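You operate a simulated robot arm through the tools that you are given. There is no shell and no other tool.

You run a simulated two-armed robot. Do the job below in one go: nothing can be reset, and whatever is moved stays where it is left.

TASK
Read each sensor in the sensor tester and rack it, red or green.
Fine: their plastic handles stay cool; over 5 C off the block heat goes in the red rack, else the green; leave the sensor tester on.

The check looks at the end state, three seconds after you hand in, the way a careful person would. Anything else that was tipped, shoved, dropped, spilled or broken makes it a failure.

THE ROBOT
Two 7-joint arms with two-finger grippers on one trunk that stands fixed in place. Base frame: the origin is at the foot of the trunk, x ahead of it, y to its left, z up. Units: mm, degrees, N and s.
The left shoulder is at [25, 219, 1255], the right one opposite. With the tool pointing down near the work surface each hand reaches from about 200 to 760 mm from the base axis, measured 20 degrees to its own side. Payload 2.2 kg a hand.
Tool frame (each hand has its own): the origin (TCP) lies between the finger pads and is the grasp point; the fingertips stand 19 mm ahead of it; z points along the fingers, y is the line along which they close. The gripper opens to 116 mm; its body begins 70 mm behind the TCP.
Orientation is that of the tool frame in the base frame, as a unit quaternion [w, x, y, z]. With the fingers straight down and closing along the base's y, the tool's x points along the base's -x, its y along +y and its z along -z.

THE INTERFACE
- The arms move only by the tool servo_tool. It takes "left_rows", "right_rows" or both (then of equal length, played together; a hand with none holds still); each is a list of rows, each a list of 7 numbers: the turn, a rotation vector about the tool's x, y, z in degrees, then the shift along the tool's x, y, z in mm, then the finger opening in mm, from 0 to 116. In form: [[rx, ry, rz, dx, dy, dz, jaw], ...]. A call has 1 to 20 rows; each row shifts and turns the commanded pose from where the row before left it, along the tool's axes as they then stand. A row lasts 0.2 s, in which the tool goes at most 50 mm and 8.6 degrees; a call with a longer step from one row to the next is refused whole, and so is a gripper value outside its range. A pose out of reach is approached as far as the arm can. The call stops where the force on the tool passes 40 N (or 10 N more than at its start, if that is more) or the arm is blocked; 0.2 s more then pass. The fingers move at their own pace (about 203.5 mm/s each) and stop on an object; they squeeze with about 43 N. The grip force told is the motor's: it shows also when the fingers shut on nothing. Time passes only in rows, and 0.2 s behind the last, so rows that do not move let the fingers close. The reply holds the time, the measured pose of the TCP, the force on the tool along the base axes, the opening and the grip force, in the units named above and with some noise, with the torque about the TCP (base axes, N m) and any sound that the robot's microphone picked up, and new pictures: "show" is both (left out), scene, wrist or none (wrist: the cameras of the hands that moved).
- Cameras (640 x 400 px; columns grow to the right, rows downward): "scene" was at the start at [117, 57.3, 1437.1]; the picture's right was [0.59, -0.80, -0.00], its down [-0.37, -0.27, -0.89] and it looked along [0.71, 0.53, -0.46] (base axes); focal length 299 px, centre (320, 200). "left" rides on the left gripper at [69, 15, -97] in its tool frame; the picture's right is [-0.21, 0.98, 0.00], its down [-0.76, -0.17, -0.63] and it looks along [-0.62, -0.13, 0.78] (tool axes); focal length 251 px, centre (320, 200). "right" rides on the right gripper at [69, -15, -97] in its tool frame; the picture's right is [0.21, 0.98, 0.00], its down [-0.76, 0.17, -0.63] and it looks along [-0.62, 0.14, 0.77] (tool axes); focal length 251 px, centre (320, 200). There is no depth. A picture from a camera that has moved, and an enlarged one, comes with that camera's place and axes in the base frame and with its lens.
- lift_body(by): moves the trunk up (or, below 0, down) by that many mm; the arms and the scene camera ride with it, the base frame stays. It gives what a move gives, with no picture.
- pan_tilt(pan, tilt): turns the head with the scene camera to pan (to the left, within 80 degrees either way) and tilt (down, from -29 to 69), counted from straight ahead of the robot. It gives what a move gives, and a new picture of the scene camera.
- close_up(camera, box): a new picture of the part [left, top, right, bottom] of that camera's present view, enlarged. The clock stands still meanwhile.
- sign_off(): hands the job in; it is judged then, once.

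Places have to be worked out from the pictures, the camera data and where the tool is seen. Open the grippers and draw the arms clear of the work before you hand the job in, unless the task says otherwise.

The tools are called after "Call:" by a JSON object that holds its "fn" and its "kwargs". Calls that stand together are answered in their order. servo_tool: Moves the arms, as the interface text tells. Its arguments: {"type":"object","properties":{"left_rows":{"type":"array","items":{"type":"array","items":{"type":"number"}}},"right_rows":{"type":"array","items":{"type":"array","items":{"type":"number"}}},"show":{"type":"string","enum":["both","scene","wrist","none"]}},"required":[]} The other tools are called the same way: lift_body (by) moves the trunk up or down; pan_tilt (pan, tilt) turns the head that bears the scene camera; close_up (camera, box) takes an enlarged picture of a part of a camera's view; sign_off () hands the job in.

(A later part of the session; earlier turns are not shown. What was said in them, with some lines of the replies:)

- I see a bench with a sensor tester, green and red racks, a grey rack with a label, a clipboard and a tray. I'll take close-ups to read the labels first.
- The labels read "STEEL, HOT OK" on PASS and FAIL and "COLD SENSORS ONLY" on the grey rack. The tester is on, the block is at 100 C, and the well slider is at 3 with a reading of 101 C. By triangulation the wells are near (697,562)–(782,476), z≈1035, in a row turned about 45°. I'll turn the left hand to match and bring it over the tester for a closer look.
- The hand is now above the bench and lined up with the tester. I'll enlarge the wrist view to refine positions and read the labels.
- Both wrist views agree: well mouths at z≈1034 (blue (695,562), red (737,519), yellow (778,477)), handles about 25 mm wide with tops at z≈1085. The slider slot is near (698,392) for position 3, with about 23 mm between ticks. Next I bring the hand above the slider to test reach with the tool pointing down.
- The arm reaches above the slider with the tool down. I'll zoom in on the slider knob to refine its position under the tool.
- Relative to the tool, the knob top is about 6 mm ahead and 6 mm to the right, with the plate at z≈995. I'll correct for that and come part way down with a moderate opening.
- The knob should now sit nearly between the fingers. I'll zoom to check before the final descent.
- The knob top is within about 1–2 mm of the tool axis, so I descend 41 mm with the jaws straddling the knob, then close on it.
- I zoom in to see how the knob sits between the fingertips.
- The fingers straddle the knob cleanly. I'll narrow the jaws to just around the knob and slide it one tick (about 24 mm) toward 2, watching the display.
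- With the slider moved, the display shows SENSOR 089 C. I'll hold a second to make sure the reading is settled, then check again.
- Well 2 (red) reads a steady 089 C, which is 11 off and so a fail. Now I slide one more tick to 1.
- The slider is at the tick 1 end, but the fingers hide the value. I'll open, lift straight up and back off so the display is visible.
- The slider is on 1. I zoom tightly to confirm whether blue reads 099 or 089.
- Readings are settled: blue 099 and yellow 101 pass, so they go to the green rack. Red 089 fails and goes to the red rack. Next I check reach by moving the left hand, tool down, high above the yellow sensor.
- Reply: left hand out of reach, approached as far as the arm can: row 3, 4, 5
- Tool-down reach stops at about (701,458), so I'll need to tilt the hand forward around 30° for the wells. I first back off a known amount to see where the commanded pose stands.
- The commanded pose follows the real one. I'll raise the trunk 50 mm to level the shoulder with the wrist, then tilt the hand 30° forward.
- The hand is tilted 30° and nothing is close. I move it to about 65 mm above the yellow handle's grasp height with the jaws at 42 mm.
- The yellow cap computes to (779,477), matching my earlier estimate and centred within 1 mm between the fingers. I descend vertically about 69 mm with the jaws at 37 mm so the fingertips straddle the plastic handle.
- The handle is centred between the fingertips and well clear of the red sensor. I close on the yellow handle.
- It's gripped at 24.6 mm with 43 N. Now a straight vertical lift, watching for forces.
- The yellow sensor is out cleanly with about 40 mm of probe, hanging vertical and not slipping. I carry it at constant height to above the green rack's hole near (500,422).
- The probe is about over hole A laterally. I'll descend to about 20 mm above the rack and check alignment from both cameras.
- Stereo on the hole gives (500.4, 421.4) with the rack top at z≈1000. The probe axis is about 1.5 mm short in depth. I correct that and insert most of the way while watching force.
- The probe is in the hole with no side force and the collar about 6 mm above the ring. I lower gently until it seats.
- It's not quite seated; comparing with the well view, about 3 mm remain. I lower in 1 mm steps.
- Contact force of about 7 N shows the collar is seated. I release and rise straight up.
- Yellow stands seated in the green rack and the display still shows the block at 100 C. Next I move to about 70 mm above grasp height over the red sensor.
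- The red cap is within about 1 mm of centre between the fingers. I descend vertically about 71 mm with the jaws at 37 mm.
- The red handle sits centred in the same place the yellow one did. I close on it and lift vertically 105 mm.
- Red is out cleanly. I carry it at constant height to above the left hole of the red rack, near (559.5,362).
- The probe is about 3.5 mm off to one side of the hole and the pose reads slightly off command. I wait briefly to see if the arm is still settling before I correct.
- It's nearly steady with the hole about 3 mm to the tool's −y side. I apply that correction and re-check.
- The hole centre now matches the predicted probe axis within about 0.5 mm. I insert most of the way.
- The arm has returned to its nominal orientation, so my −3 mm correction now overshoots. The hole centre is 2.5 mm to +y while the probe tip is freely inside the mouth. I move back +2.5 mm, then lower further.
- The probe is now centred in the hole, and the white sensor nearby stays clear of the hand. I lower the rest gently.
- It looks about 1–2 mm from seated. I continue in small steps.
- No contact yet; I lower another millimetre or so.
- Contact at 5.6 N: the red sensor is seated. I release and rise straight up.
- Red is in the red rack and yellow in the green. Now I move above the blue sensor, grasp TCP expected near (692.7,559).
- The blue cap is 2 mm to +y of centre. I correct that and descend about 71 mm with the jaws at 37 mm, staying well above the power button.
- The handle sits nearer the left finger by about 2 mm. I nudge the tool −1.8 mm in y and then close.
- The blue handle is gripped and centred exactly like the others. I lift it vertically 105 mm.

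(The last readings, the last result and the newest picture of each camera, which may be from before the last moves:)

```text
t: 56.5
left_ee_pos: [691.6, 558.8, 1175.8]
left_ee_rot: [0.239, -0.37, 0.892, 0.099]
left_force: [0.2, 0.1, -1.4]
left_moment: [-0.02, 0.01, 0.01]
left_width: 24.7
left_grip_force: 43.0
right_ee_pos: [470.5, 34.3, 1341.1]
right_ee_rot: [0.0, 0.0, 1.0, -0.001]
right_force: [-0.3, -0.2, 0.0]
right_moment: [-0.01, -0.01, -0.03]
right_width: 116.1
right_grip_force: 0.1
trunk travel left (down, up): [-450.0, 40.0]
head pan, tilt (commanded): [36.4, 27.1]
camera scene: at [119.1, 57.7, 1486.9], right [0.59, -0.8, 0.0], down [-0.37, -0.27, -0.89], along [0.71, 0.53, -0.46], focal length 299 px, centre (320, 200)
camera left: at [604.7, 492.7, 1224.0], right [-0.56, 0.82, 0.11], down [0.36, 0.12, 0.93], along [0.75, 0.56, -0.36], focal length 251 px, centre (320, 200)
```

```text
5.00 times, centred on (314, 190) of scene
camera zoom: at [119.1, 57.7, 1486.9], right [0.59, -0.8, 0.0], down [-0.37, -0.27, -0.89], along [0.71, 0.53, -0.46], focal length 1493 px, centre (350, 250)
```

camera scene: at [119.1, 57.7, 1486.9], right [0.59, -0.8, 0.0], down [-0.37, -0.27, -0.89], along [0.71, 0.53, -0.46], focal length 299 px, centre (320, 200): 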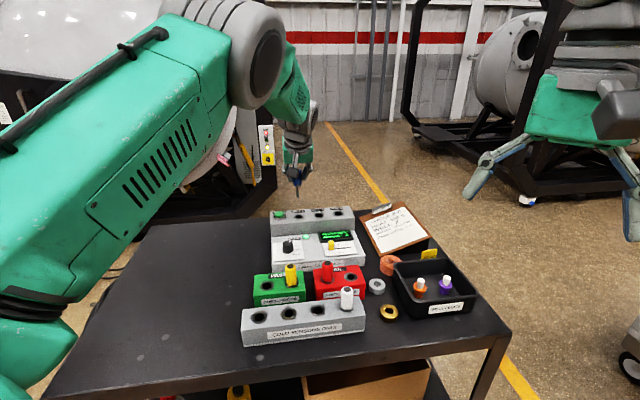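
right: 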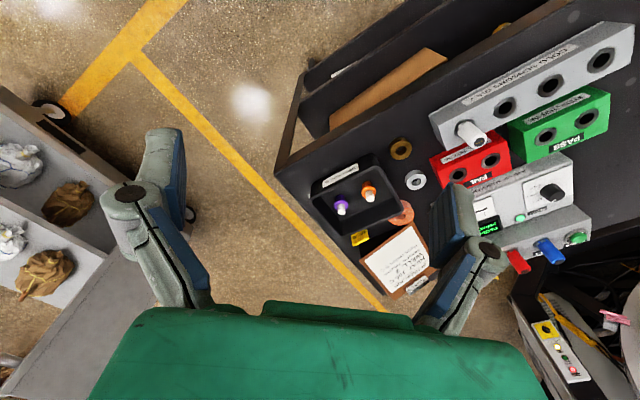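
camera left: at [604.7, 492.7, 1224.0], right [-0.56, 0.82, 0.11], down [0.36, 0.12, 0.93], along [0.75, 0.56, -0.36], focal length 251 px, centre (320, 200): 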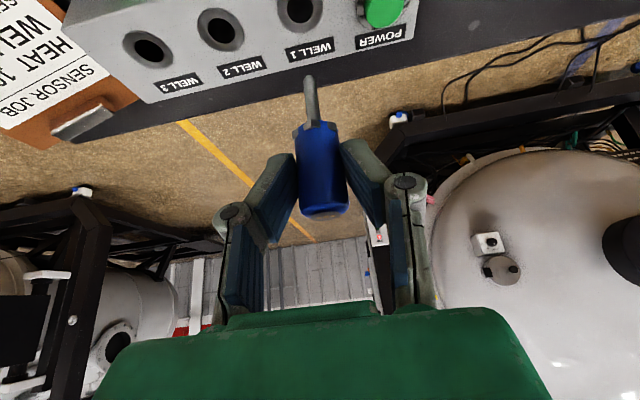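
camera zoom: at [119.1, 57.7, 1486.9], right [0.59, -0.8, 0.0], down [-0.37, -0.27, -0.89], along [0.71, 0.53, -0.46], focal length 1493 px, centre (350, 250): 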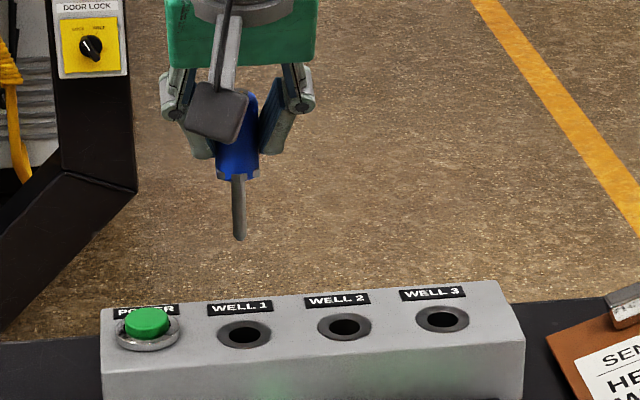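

Blue is out, and the labels confirm it was in WELL 1. I carry it over the free green hole B at about (460.4,460.4) and come down to just above the rack.

Call:
{"fn": "servo_tool", "kwargs": {"left_rows": [[0, 0, 0, 15, 6.8, -8.7, 10], [0, 0, 0, 29, 13.2, -16.8, 10], [0, 0, 0, 29, 13.2, -16.8, 10], [0, 0, 0, 29, 13.2, -16.8, 10], [0, 0, 0, 29, 13.2, -16.8, 10], [0, 0, 0, 29, 13.2, -16.8, 10], [0, 0, 0, 29, 13.2, -16.8, 10], [0, 0, 0, 18.3, 8.5, -10.7, 10], [0, 0, 0, 0, 0, 0, 10], [0, 0, 0, 10, 0, 17.3, 10], [0, 0, 0, 10, 0, 17.3, 10], [0, 0, 0, 10, 0, 17.3, 10], [0, 0, 0, 8.5, 0, 14.7, 10], [0, 0, 0, 0, 0, 0, 10], [0, 0, 0, 0, 0, 0, 10], [0, 0, 0, 0, 0, 0, 10]], "show": "both"}}

Call:
{"fn": "close_up", "kwargs": {"camera": "left", "box": [210, 0, 450, 150]}}

Call:
{"fn": "close_up", "kwargs": {"camera": "scene", "box": [230, 230, 358, 310]}}

```text
t: 59.9
left_ee_pos: [455.2, 455.0, 1097.1]
left_ee_rot: [0.24, -0.369, 0.892, 0.099]
left_force: [-0.7, 0.0, -1.7]
left_moment: [0.01, 0.02, -0.04]
left_width: 24.7
left_grip_force: 42.7
right_ee_pos: [469.6, 33.4, 1341.8]
right_ee_rot: [0.0, 0.0, 1.0, 0.0]
right_force: [0.2, -0.1, 0.0]
right_moment: [-0.07, 0.0, 0.01]
right_width: 115.9
right_grip_force: 0.0
trunk travel left (down, up): [-450.0, 40.0]
head pan, tilt (commanded): [36.4, 27.1]
camera scene: at [118.1, 56.7, 1487.1], right [0.59, -0.8, 0.0], down [-0.37, -0.27, -0.89], along [0.71, 0.53, -0.46], focal length 299 px, centre (320, 200)
camera left: at [367.7, 389.1, 1146.6], right [-0.56, 0.82, 0.11], down [0.36, 0.12, 0.93], along [0.75, 0.56, -0.36], focal length 251 px, centre (320, 200)
```

scene: 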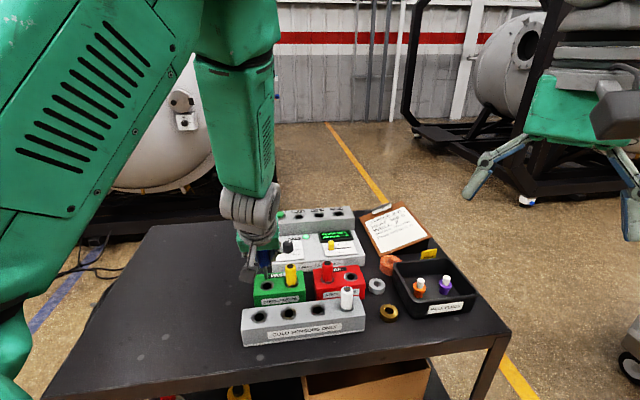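
left: 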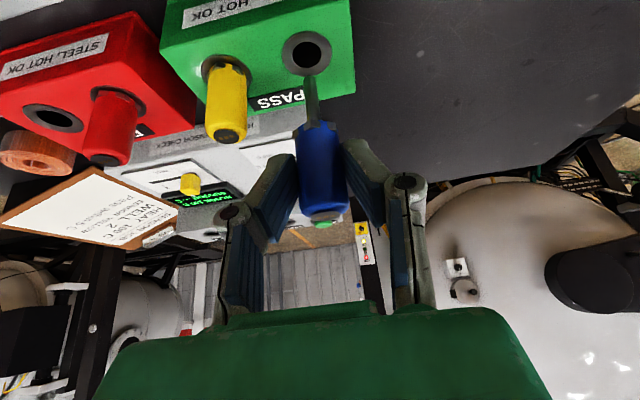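

```text
2.67 times, centred on (330, 75) of left
camera zoom: at [367.7, 389.1, 1146.6], right [-0.56, 0.82, 0.11], down [0.36, 0.12, 0.93], along [0.75, 0.56, -0.36], focal length 670 px, centre (293, 533)
```

zoom: 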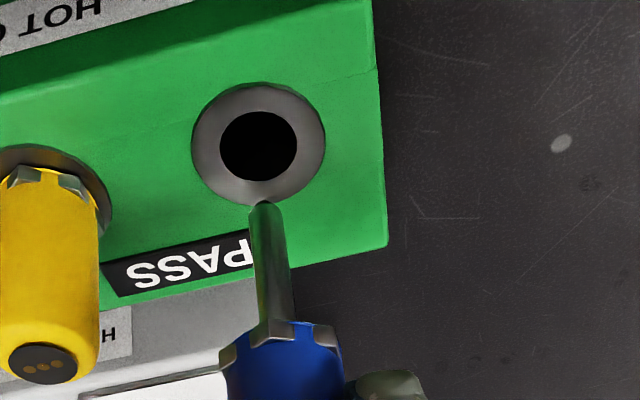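

```text
5.00 times, centred on (294, 270) of scene
camera zoom: at [118.1, 56.7, 1487.1], right [0.59, -0.8, 0.0], down [-0.37, -0.27, -0.89], along [0.71, 0.53, -0.46], focal length 1493 px, centre (450, -150)
```

zoom: 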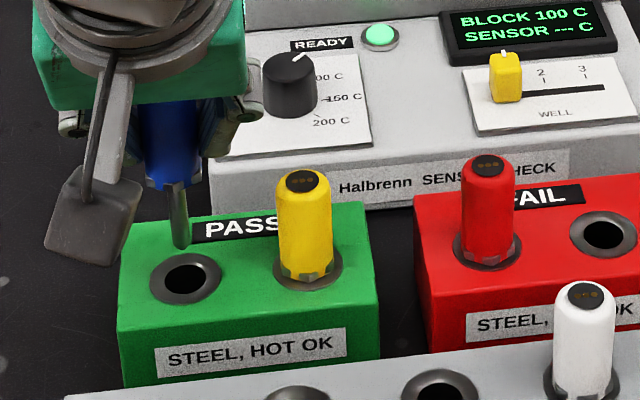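

The hole centre matches the predicted axis within about 1 mm, and the display shows "---" for the now-empty well 1. I make a tiny correction and insert most of the way.

Call:
{"fn": "servo_tool", "kwargs": {"left_rows": [[0, 0, 0, -0.7, 0.3, 0.4, 10], [0, 0, 0, 7, 0, 12.1, 10], [0, 0, 0, 7, 0, 12.1, 10], [0, 0, 0, 7, 0, 12.1, 10], [0, 0, 0, 5, 0, 8.66, 10], [0, 0, 0, 0, 0, 0, 10]], "show": "wrist"}}

Call:
{"fn": "close_up", "kwargs": {"camera": "left", "box": [210, 40, 450, 190]}}

Call:
{"fn": "close_up", "kwargs": {"camera": "scene", "box": [230, 230, 358, 310]}}

```text
t: 61.3
left_ee_pos: [455.2, 454.5, 1046.7]
left_ee_rot: [0.241, -0.37, 0.892, 0.099]
left_force: [-0.4, 0.5, -0.3]
left_moment: [-0.02, -0.05, 0.02]
left_width: 24.7
left_grip_force: 42.6
right_ee_pos: [468.9, 33.6, 1341.7]
right_ee_rot: [0.0, 0.0, 1.0, 0.0]
right_force: [0.1, 0.8, 0.6]
right_moment: [-0.01, -0.03, -0.02]
right_width: 115.8
right_grip_force: 0.0
trunk travel left (down, up): [-450.0, 40.0]
head pan, tilt (commanded): [36.4, 27.1]
camera left: at [367.7, 389.2, 1094.9], right [-0.56, 0.82, 0.11], down [0.36, 0.12, 0.93], along [0.75, 0.56, -0.36], focal length 251 px, centre (320, 200)
```

left: 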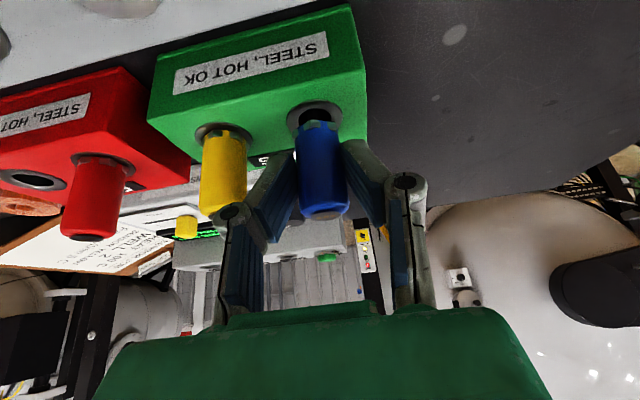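

```text
2.67 times, centred on (330, 115) of left
camera zoom: at [367.7, 389.2, 1094.9], right [-0.56, 0.82, 0.11], down [0.36, 0.12, 0.93], along [0.75, 0.56, -0.36], focal length 670 px, centre (293, 427)
```

zoom: 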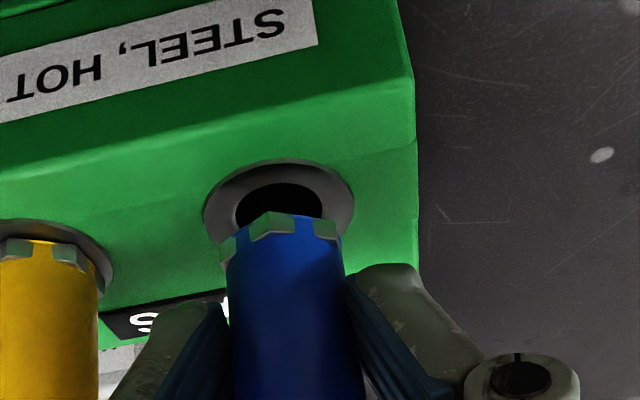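

```text
5.00 times, centred on (294, 270) of scene
camera zoom: at [117.7, 57.0, 1487.1], right [0.59, -0.8, 0.0], down [-0.37, -0.27, -0.89], along [0.71, 0.53, -0.46], focal length 1493 px, centre (450, -150)
```

zoom: 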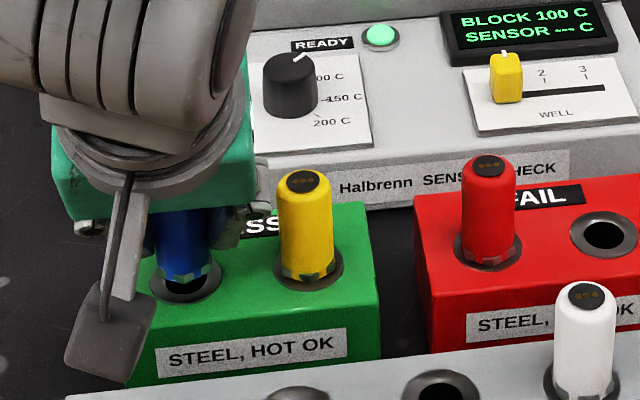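

It's going in freely with the collar about 9 mm above the ring. I lower 7 mm, then creep.

Call:
{"fn": "servo_tool", "kwargs": {"left_rows": [[0, 0, 0, 2, 0, 3.46, 10], [0, 0, 0, 1.5, 0, 2.6, 10], [0, 0, 0, 0.5, 0, 0.87, 10], [0, 0, 0, 0.5, 0, 0.87, 10], [0, 0, 0, 0, 0, 0, 10]], "show": "none"}}

Call:
{"fn": "close_up", "kwargs": {"camera": "left", "box": [210, 40, 450, 190]}}

```text
t: 62.5
left_ee_pos: [456.0, 455.5, 1036.5]
left_ee_rot: [0.24, -0.369, 0.892, 0.098]
left_force: [0.3, 0.8, -0.9]
left_moment: [-0.02, -0.05, -0.02]
left_width: 24.7
left_grip_force: 42.5
right_ee_pos: [469.4, 32.9, 1341.9]
right_ee_rot: [0.001, 0.0, 1.0, -0.001]
right_force: [0.1, -0.5, 1.0]
right_moment: [0.0, -0.01, 0.0]
right_width: 115.8
right_grip_force: 0.1
trunk travel left (down, up): [-450.0, 40.0]
head pan, tilt (commanded): [36.4, 27.1]
```

```text
2.67 times, centred on (330, 115) of left
camera zoom: at [368.3, 389.6, 1085.9], right [-0.56, 0.82, 0.11], down [0.36, 0.12, 0.93], along [0.75, 0.56, -0.36], focal length 670 px, centre (293, 427)
```

zoom: 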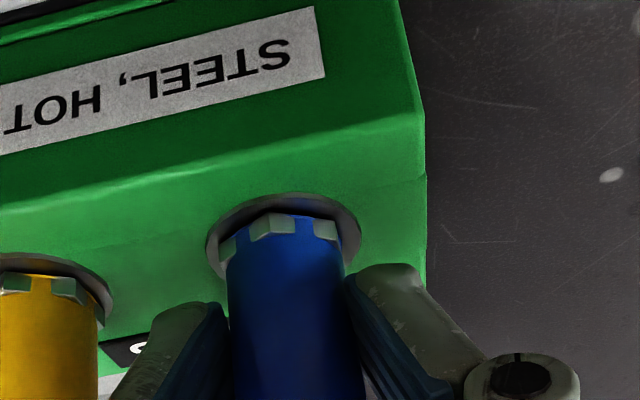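

Close to seated; another millimetre or so until contact shows.

Call:
{"fn": "servo_tool", "kwargs": {"left_rows": [[0, 0, 0, 0.4, 0, 0.69, 10], [0, 0, 0, 0.3, 0, 0.52, 10], [0, 0, 0, 0, 0, 0, 10]], "show": "none"}}

Call:
{"fn": "close_up", "kwargs": {"camera": "left", "box": [210, 40, 450, 190]}}

```text
t: 63.3
left_ee_pos: [456.3, 455.8, 1036.5]
left_ee_rot: [0.241, -0.369, 0.892, 0.099]
left_force: [-1.2, 0.1, 5.6]
left_moment: [0.05, 0.03, 0.0]
left_width: 24.7
left_grip_force: 42.7
right_ee_pos: [468.9, 32.7, 1341.5]
right_ee_rot: [0.001, 0.0, 1.0, 0.001]
right_force: [-0.1, 0.4, -0.5]
right_moment: [0.0, 0.02, 0.01]
right_width: 116.0
right_grip_force: 0.0
trunk travel left (down, up): [-450.0, 40.0]
head pan, tilt (commanded): [36.4, 27.1]
```

```text
2.67 times, centred on (330, 115) of left
camera zoom: at [368.0, 389.6, 1085.4], right [-0.56, 0.82, 0.11], down [0.35, 0.12, 0.93], along [0.75, 0.56, -0.36], focal length 670 px, centre (293, 427)
```

zoom: 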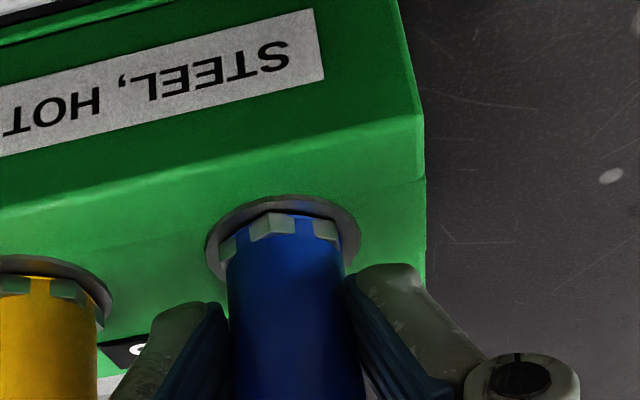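

Blue is seated (5.6 N contact). I open only to 34 mm so I don't touch the yellow neighbour, then rise straight up.

Call:
{"fn": "servo_tool", "kwargs": {"left_rows": [[0, 0, 0, 0, 0, 0, 29], [0, 0, 0, 0, 0, 0, 34], [0, 0, 0, 0, 0, 0, 34], [0, 0, 0, -5, 0, -8.66, 34], [0, 0, 0, -10, 0, -17.3, 34], [0, 0, 0, -15, 0, -26, 34], [0, 0, 0, -20, 0, -34.6, 34], [0, 0, 0, 0, 0, 0, 34]], "show": "both"}}

Call:
{"fn": "close_up", "kwargs": {"camera": "scene", "box": [230, 200, 390, 300]}}

```text
t: 65.1
left_ee_pos: [456.5, 457.3, 1135.2]
left_ee_rot: [0.241, -0.368, 0.892, 0.099]
left_force: [-0.6, -0.2, 0.0]
left_moment: [-0.04, 0.05, -0.02]
left_width: 33.7
left_grip_force: 0.0
right_ee_pos: [470.5, 33.5, 1340.1]
right_ee_rot: [0.0, 0.0, 1.0, 0.0]
right_force: [-1.0, 0.7, 0.2]
right_moment: [-0.06, 0.03, 0.01]
right_width: 115.9
right_grip_force: 0.0
trunk travel left (down, up): [-450.0, 40.0]
head pan, tilt (commanded): [36.4, 27.1]
camera scene: at [117.6, 55.4, 1487.1], right [0.59, -0.8, 0.0], down [-0.37, -0.27, -0.89], along [0.71, 0.53, -0.46], focal length 299 px, centre (320, 200)
camera left: at [368.9, 390.7, 1184.6], right [-0.56, 0.82, 0.11], down [0.36, 0.12, 0.93], along [0.75, 0.56, -0.36], focal length 251 px, centre (320, 200)
```

scene: 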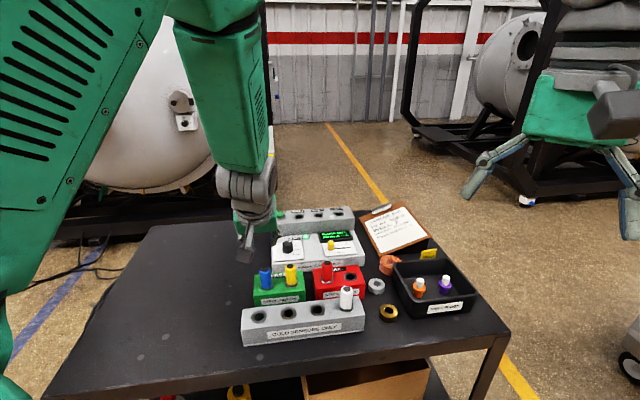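
left: 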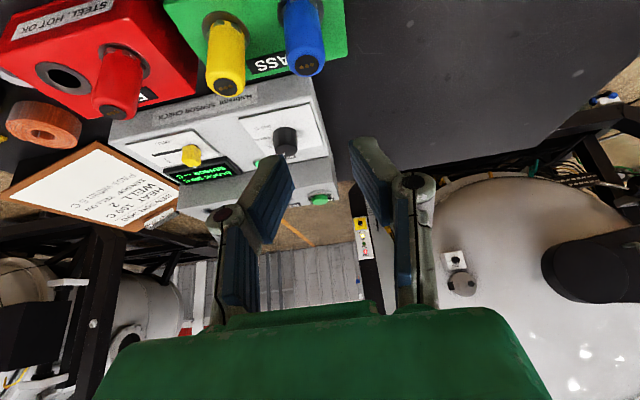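

```text
4.00 times, centred on (310, 250) of scene
camera zoom: at [117.6, 55.4, 1487.1], right [0.59, -0.8, 0.0], down [-0.37, -0.27, -0.89], along [0.71, 0.53, -0.46], focal length 1194 px, centre (360, 0)
```

zoom: 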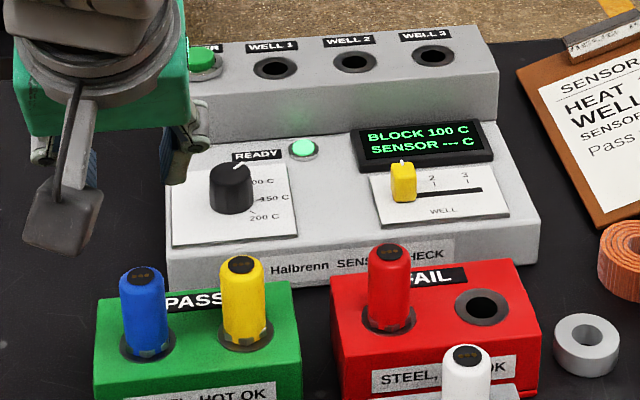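

All three sensors are racked and the tester is still on at 100 C. I raise the left hand, undo the tilt and move it back clear toward its starting place with the gripper open.

Call:
{"fn": "servo_tool", "kwargs": {"left_rows": [[0, 0, 0, -20, 0, -34.6, 34], [0, 0, 0, -20, 0, -34.6, 34], [0, 0, 0, -20, 0, -34.6, 60], [0, 0, 0, -20, 0, -34.6, 90], [0, 7.5, 0, 0, 0, 0, 116], [0, 7.5, 0, 0, 0, 0, 116], [0, 7.5, 0, 0, 0, 0, 116], [0, 7.5, 0, 0, 0, 0, 116], [0, 0, 0, 0, 30, 0, 116], [0, 0, 0, 0, 30, 0, 116], [0, 0, 0, 0, 30, 0, 116], [0, 0, 0, 0, 0, 0, 116]], "show": "both"}}

Call:
{"fn": "close_up", "kwargs": {"camera": "scene", "box": [230, 200, 390, 300]}}

Call:
{"fn": "close_up", "kwargs": {"camera": "scene", "box": [230, 250, 390, 350]}}

Call:
{"fn": "close_up", "kwargs": {"camera": "scene", "box": [350, 200, 510, 330]}}

```text
t: 67.7
left_ee_pos: [392.4, 519.2, 1294.8]
left_ee_rot: [0.0, -0.382, 0.924, -0.001]
left_force: [-0.5, -0.6, 0.1]
left_moment: [0.02, 0.01, -0.02]
left_width: 115.8
left_grip_force: 0.0
right_ee_pos: [470.3, 32.9, 1341.0]
right_ee_rot: [0.001, 0.0, 1.0, 0.0]
right_force: [-0.1, -0.6, 0.5]
right_moment: [0.01, -0.01, -0.05]
right_width: 116.1
right_grip_force: 0.0
trunk travel left (down, up): [-450.0, 40.0]
head pan, tilt (commanded): [36.4, 27.1]
camera scene: at [117.5, 58.6, 1487.0], right [0.59, -0.8, 0.0], down [-0.37, -0.27, -0.89], along [0.71, 0.53, -0.46], focal length 299 px, centre (320, 200)
camera left: at [331.9, 480.6, 1392.2], right [-0.54, 0.84, 0.0], down [0.65, 0.42, 0.63], along [0.53, 0.34, -0.77], focal length 251 px, centre (320, 200)
```

scene: 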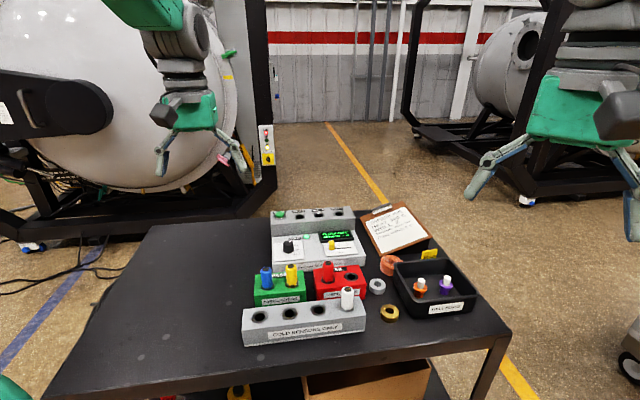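
left: 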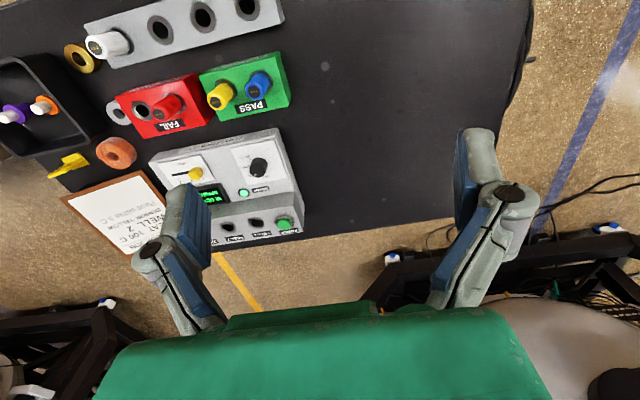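

```text
4.00 times, centred on (310, 250) of scene
camera zoom: at [117.5, 58.6, 1487.0], right [0.59, -0.8, 0.0], down [-0.37, -0.27, -0.89], along [0.71, 0.53, -0.46], focal length 1194 px, centre (360, 0)
```

zoom: 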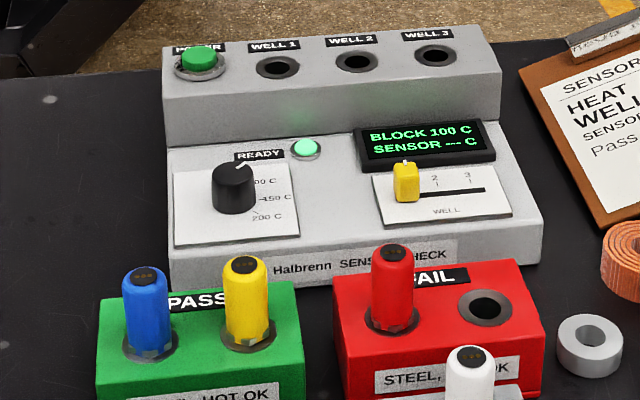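

```text
4.00 times, centred on (310, 300) of scene
camera zoom: at [117.5, 58.6, 1487.0], right [0.59, -0.8, 0.0], down [-0.37, -0.27, -0.89], along [0.71, 0.53, -0.46], focal length 1194 px, centre (360, -200)
```

zoom: 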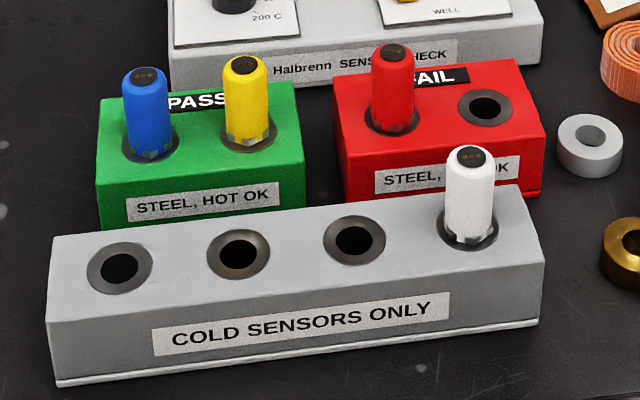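

```text
3.08 times, centred on (430, 265) of scene
camera zoom: at [117.5, 58.6, 1487.0], right [0.59, -0.8, 0.0], down [-0.37, -0.27, -0.89], along [0.71, 0.53, -0.46], focal length 919 px, centre (-18, 0)
```

zoom: 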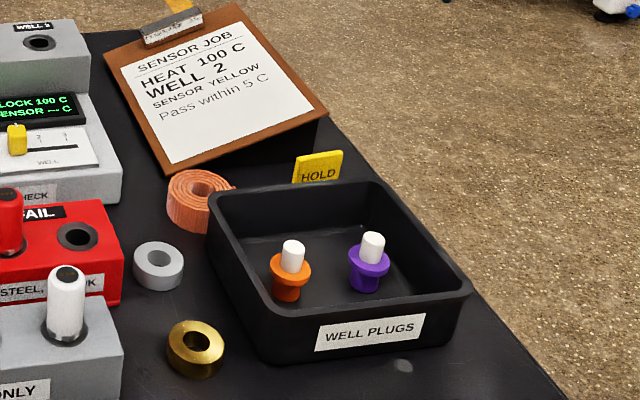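

Final check: blue (099 C) and yellow (101 C) are seated in the green PASS rack and red (089 C) is in the red FAIL rack. The tester is on with the block at 100 C, nothing else has been moved, and the arms are clear with grippers open, so I hand in.

Call:
{"fn": "sign_off", "kwargs": {}}

```text
The job is handed in.
```

I read all three sensors in the tester and racked them, then handed the job in. The hand-in reply gave no verdict.

| Sensor | Well | Reading (block at 100 C) | Rack |
|---|---|---|---|
| Blue | 1 | 099 C | Green (PASS) |
| Red | 2 | 089 C | Red (FAIL) |
| Yellow | 3 | 101 C | Green (PASS) |

The sensor tester is still on at 100 C. Its well slider, which started at 3, is now at 1 because I moved it to take the readings. The white sensor in the cold rack, the clipboard and the tray were not touched.

Both grippers are open and the arms are clear of the bench. I raised the trunk 50 mm to reach the wells and left it there.
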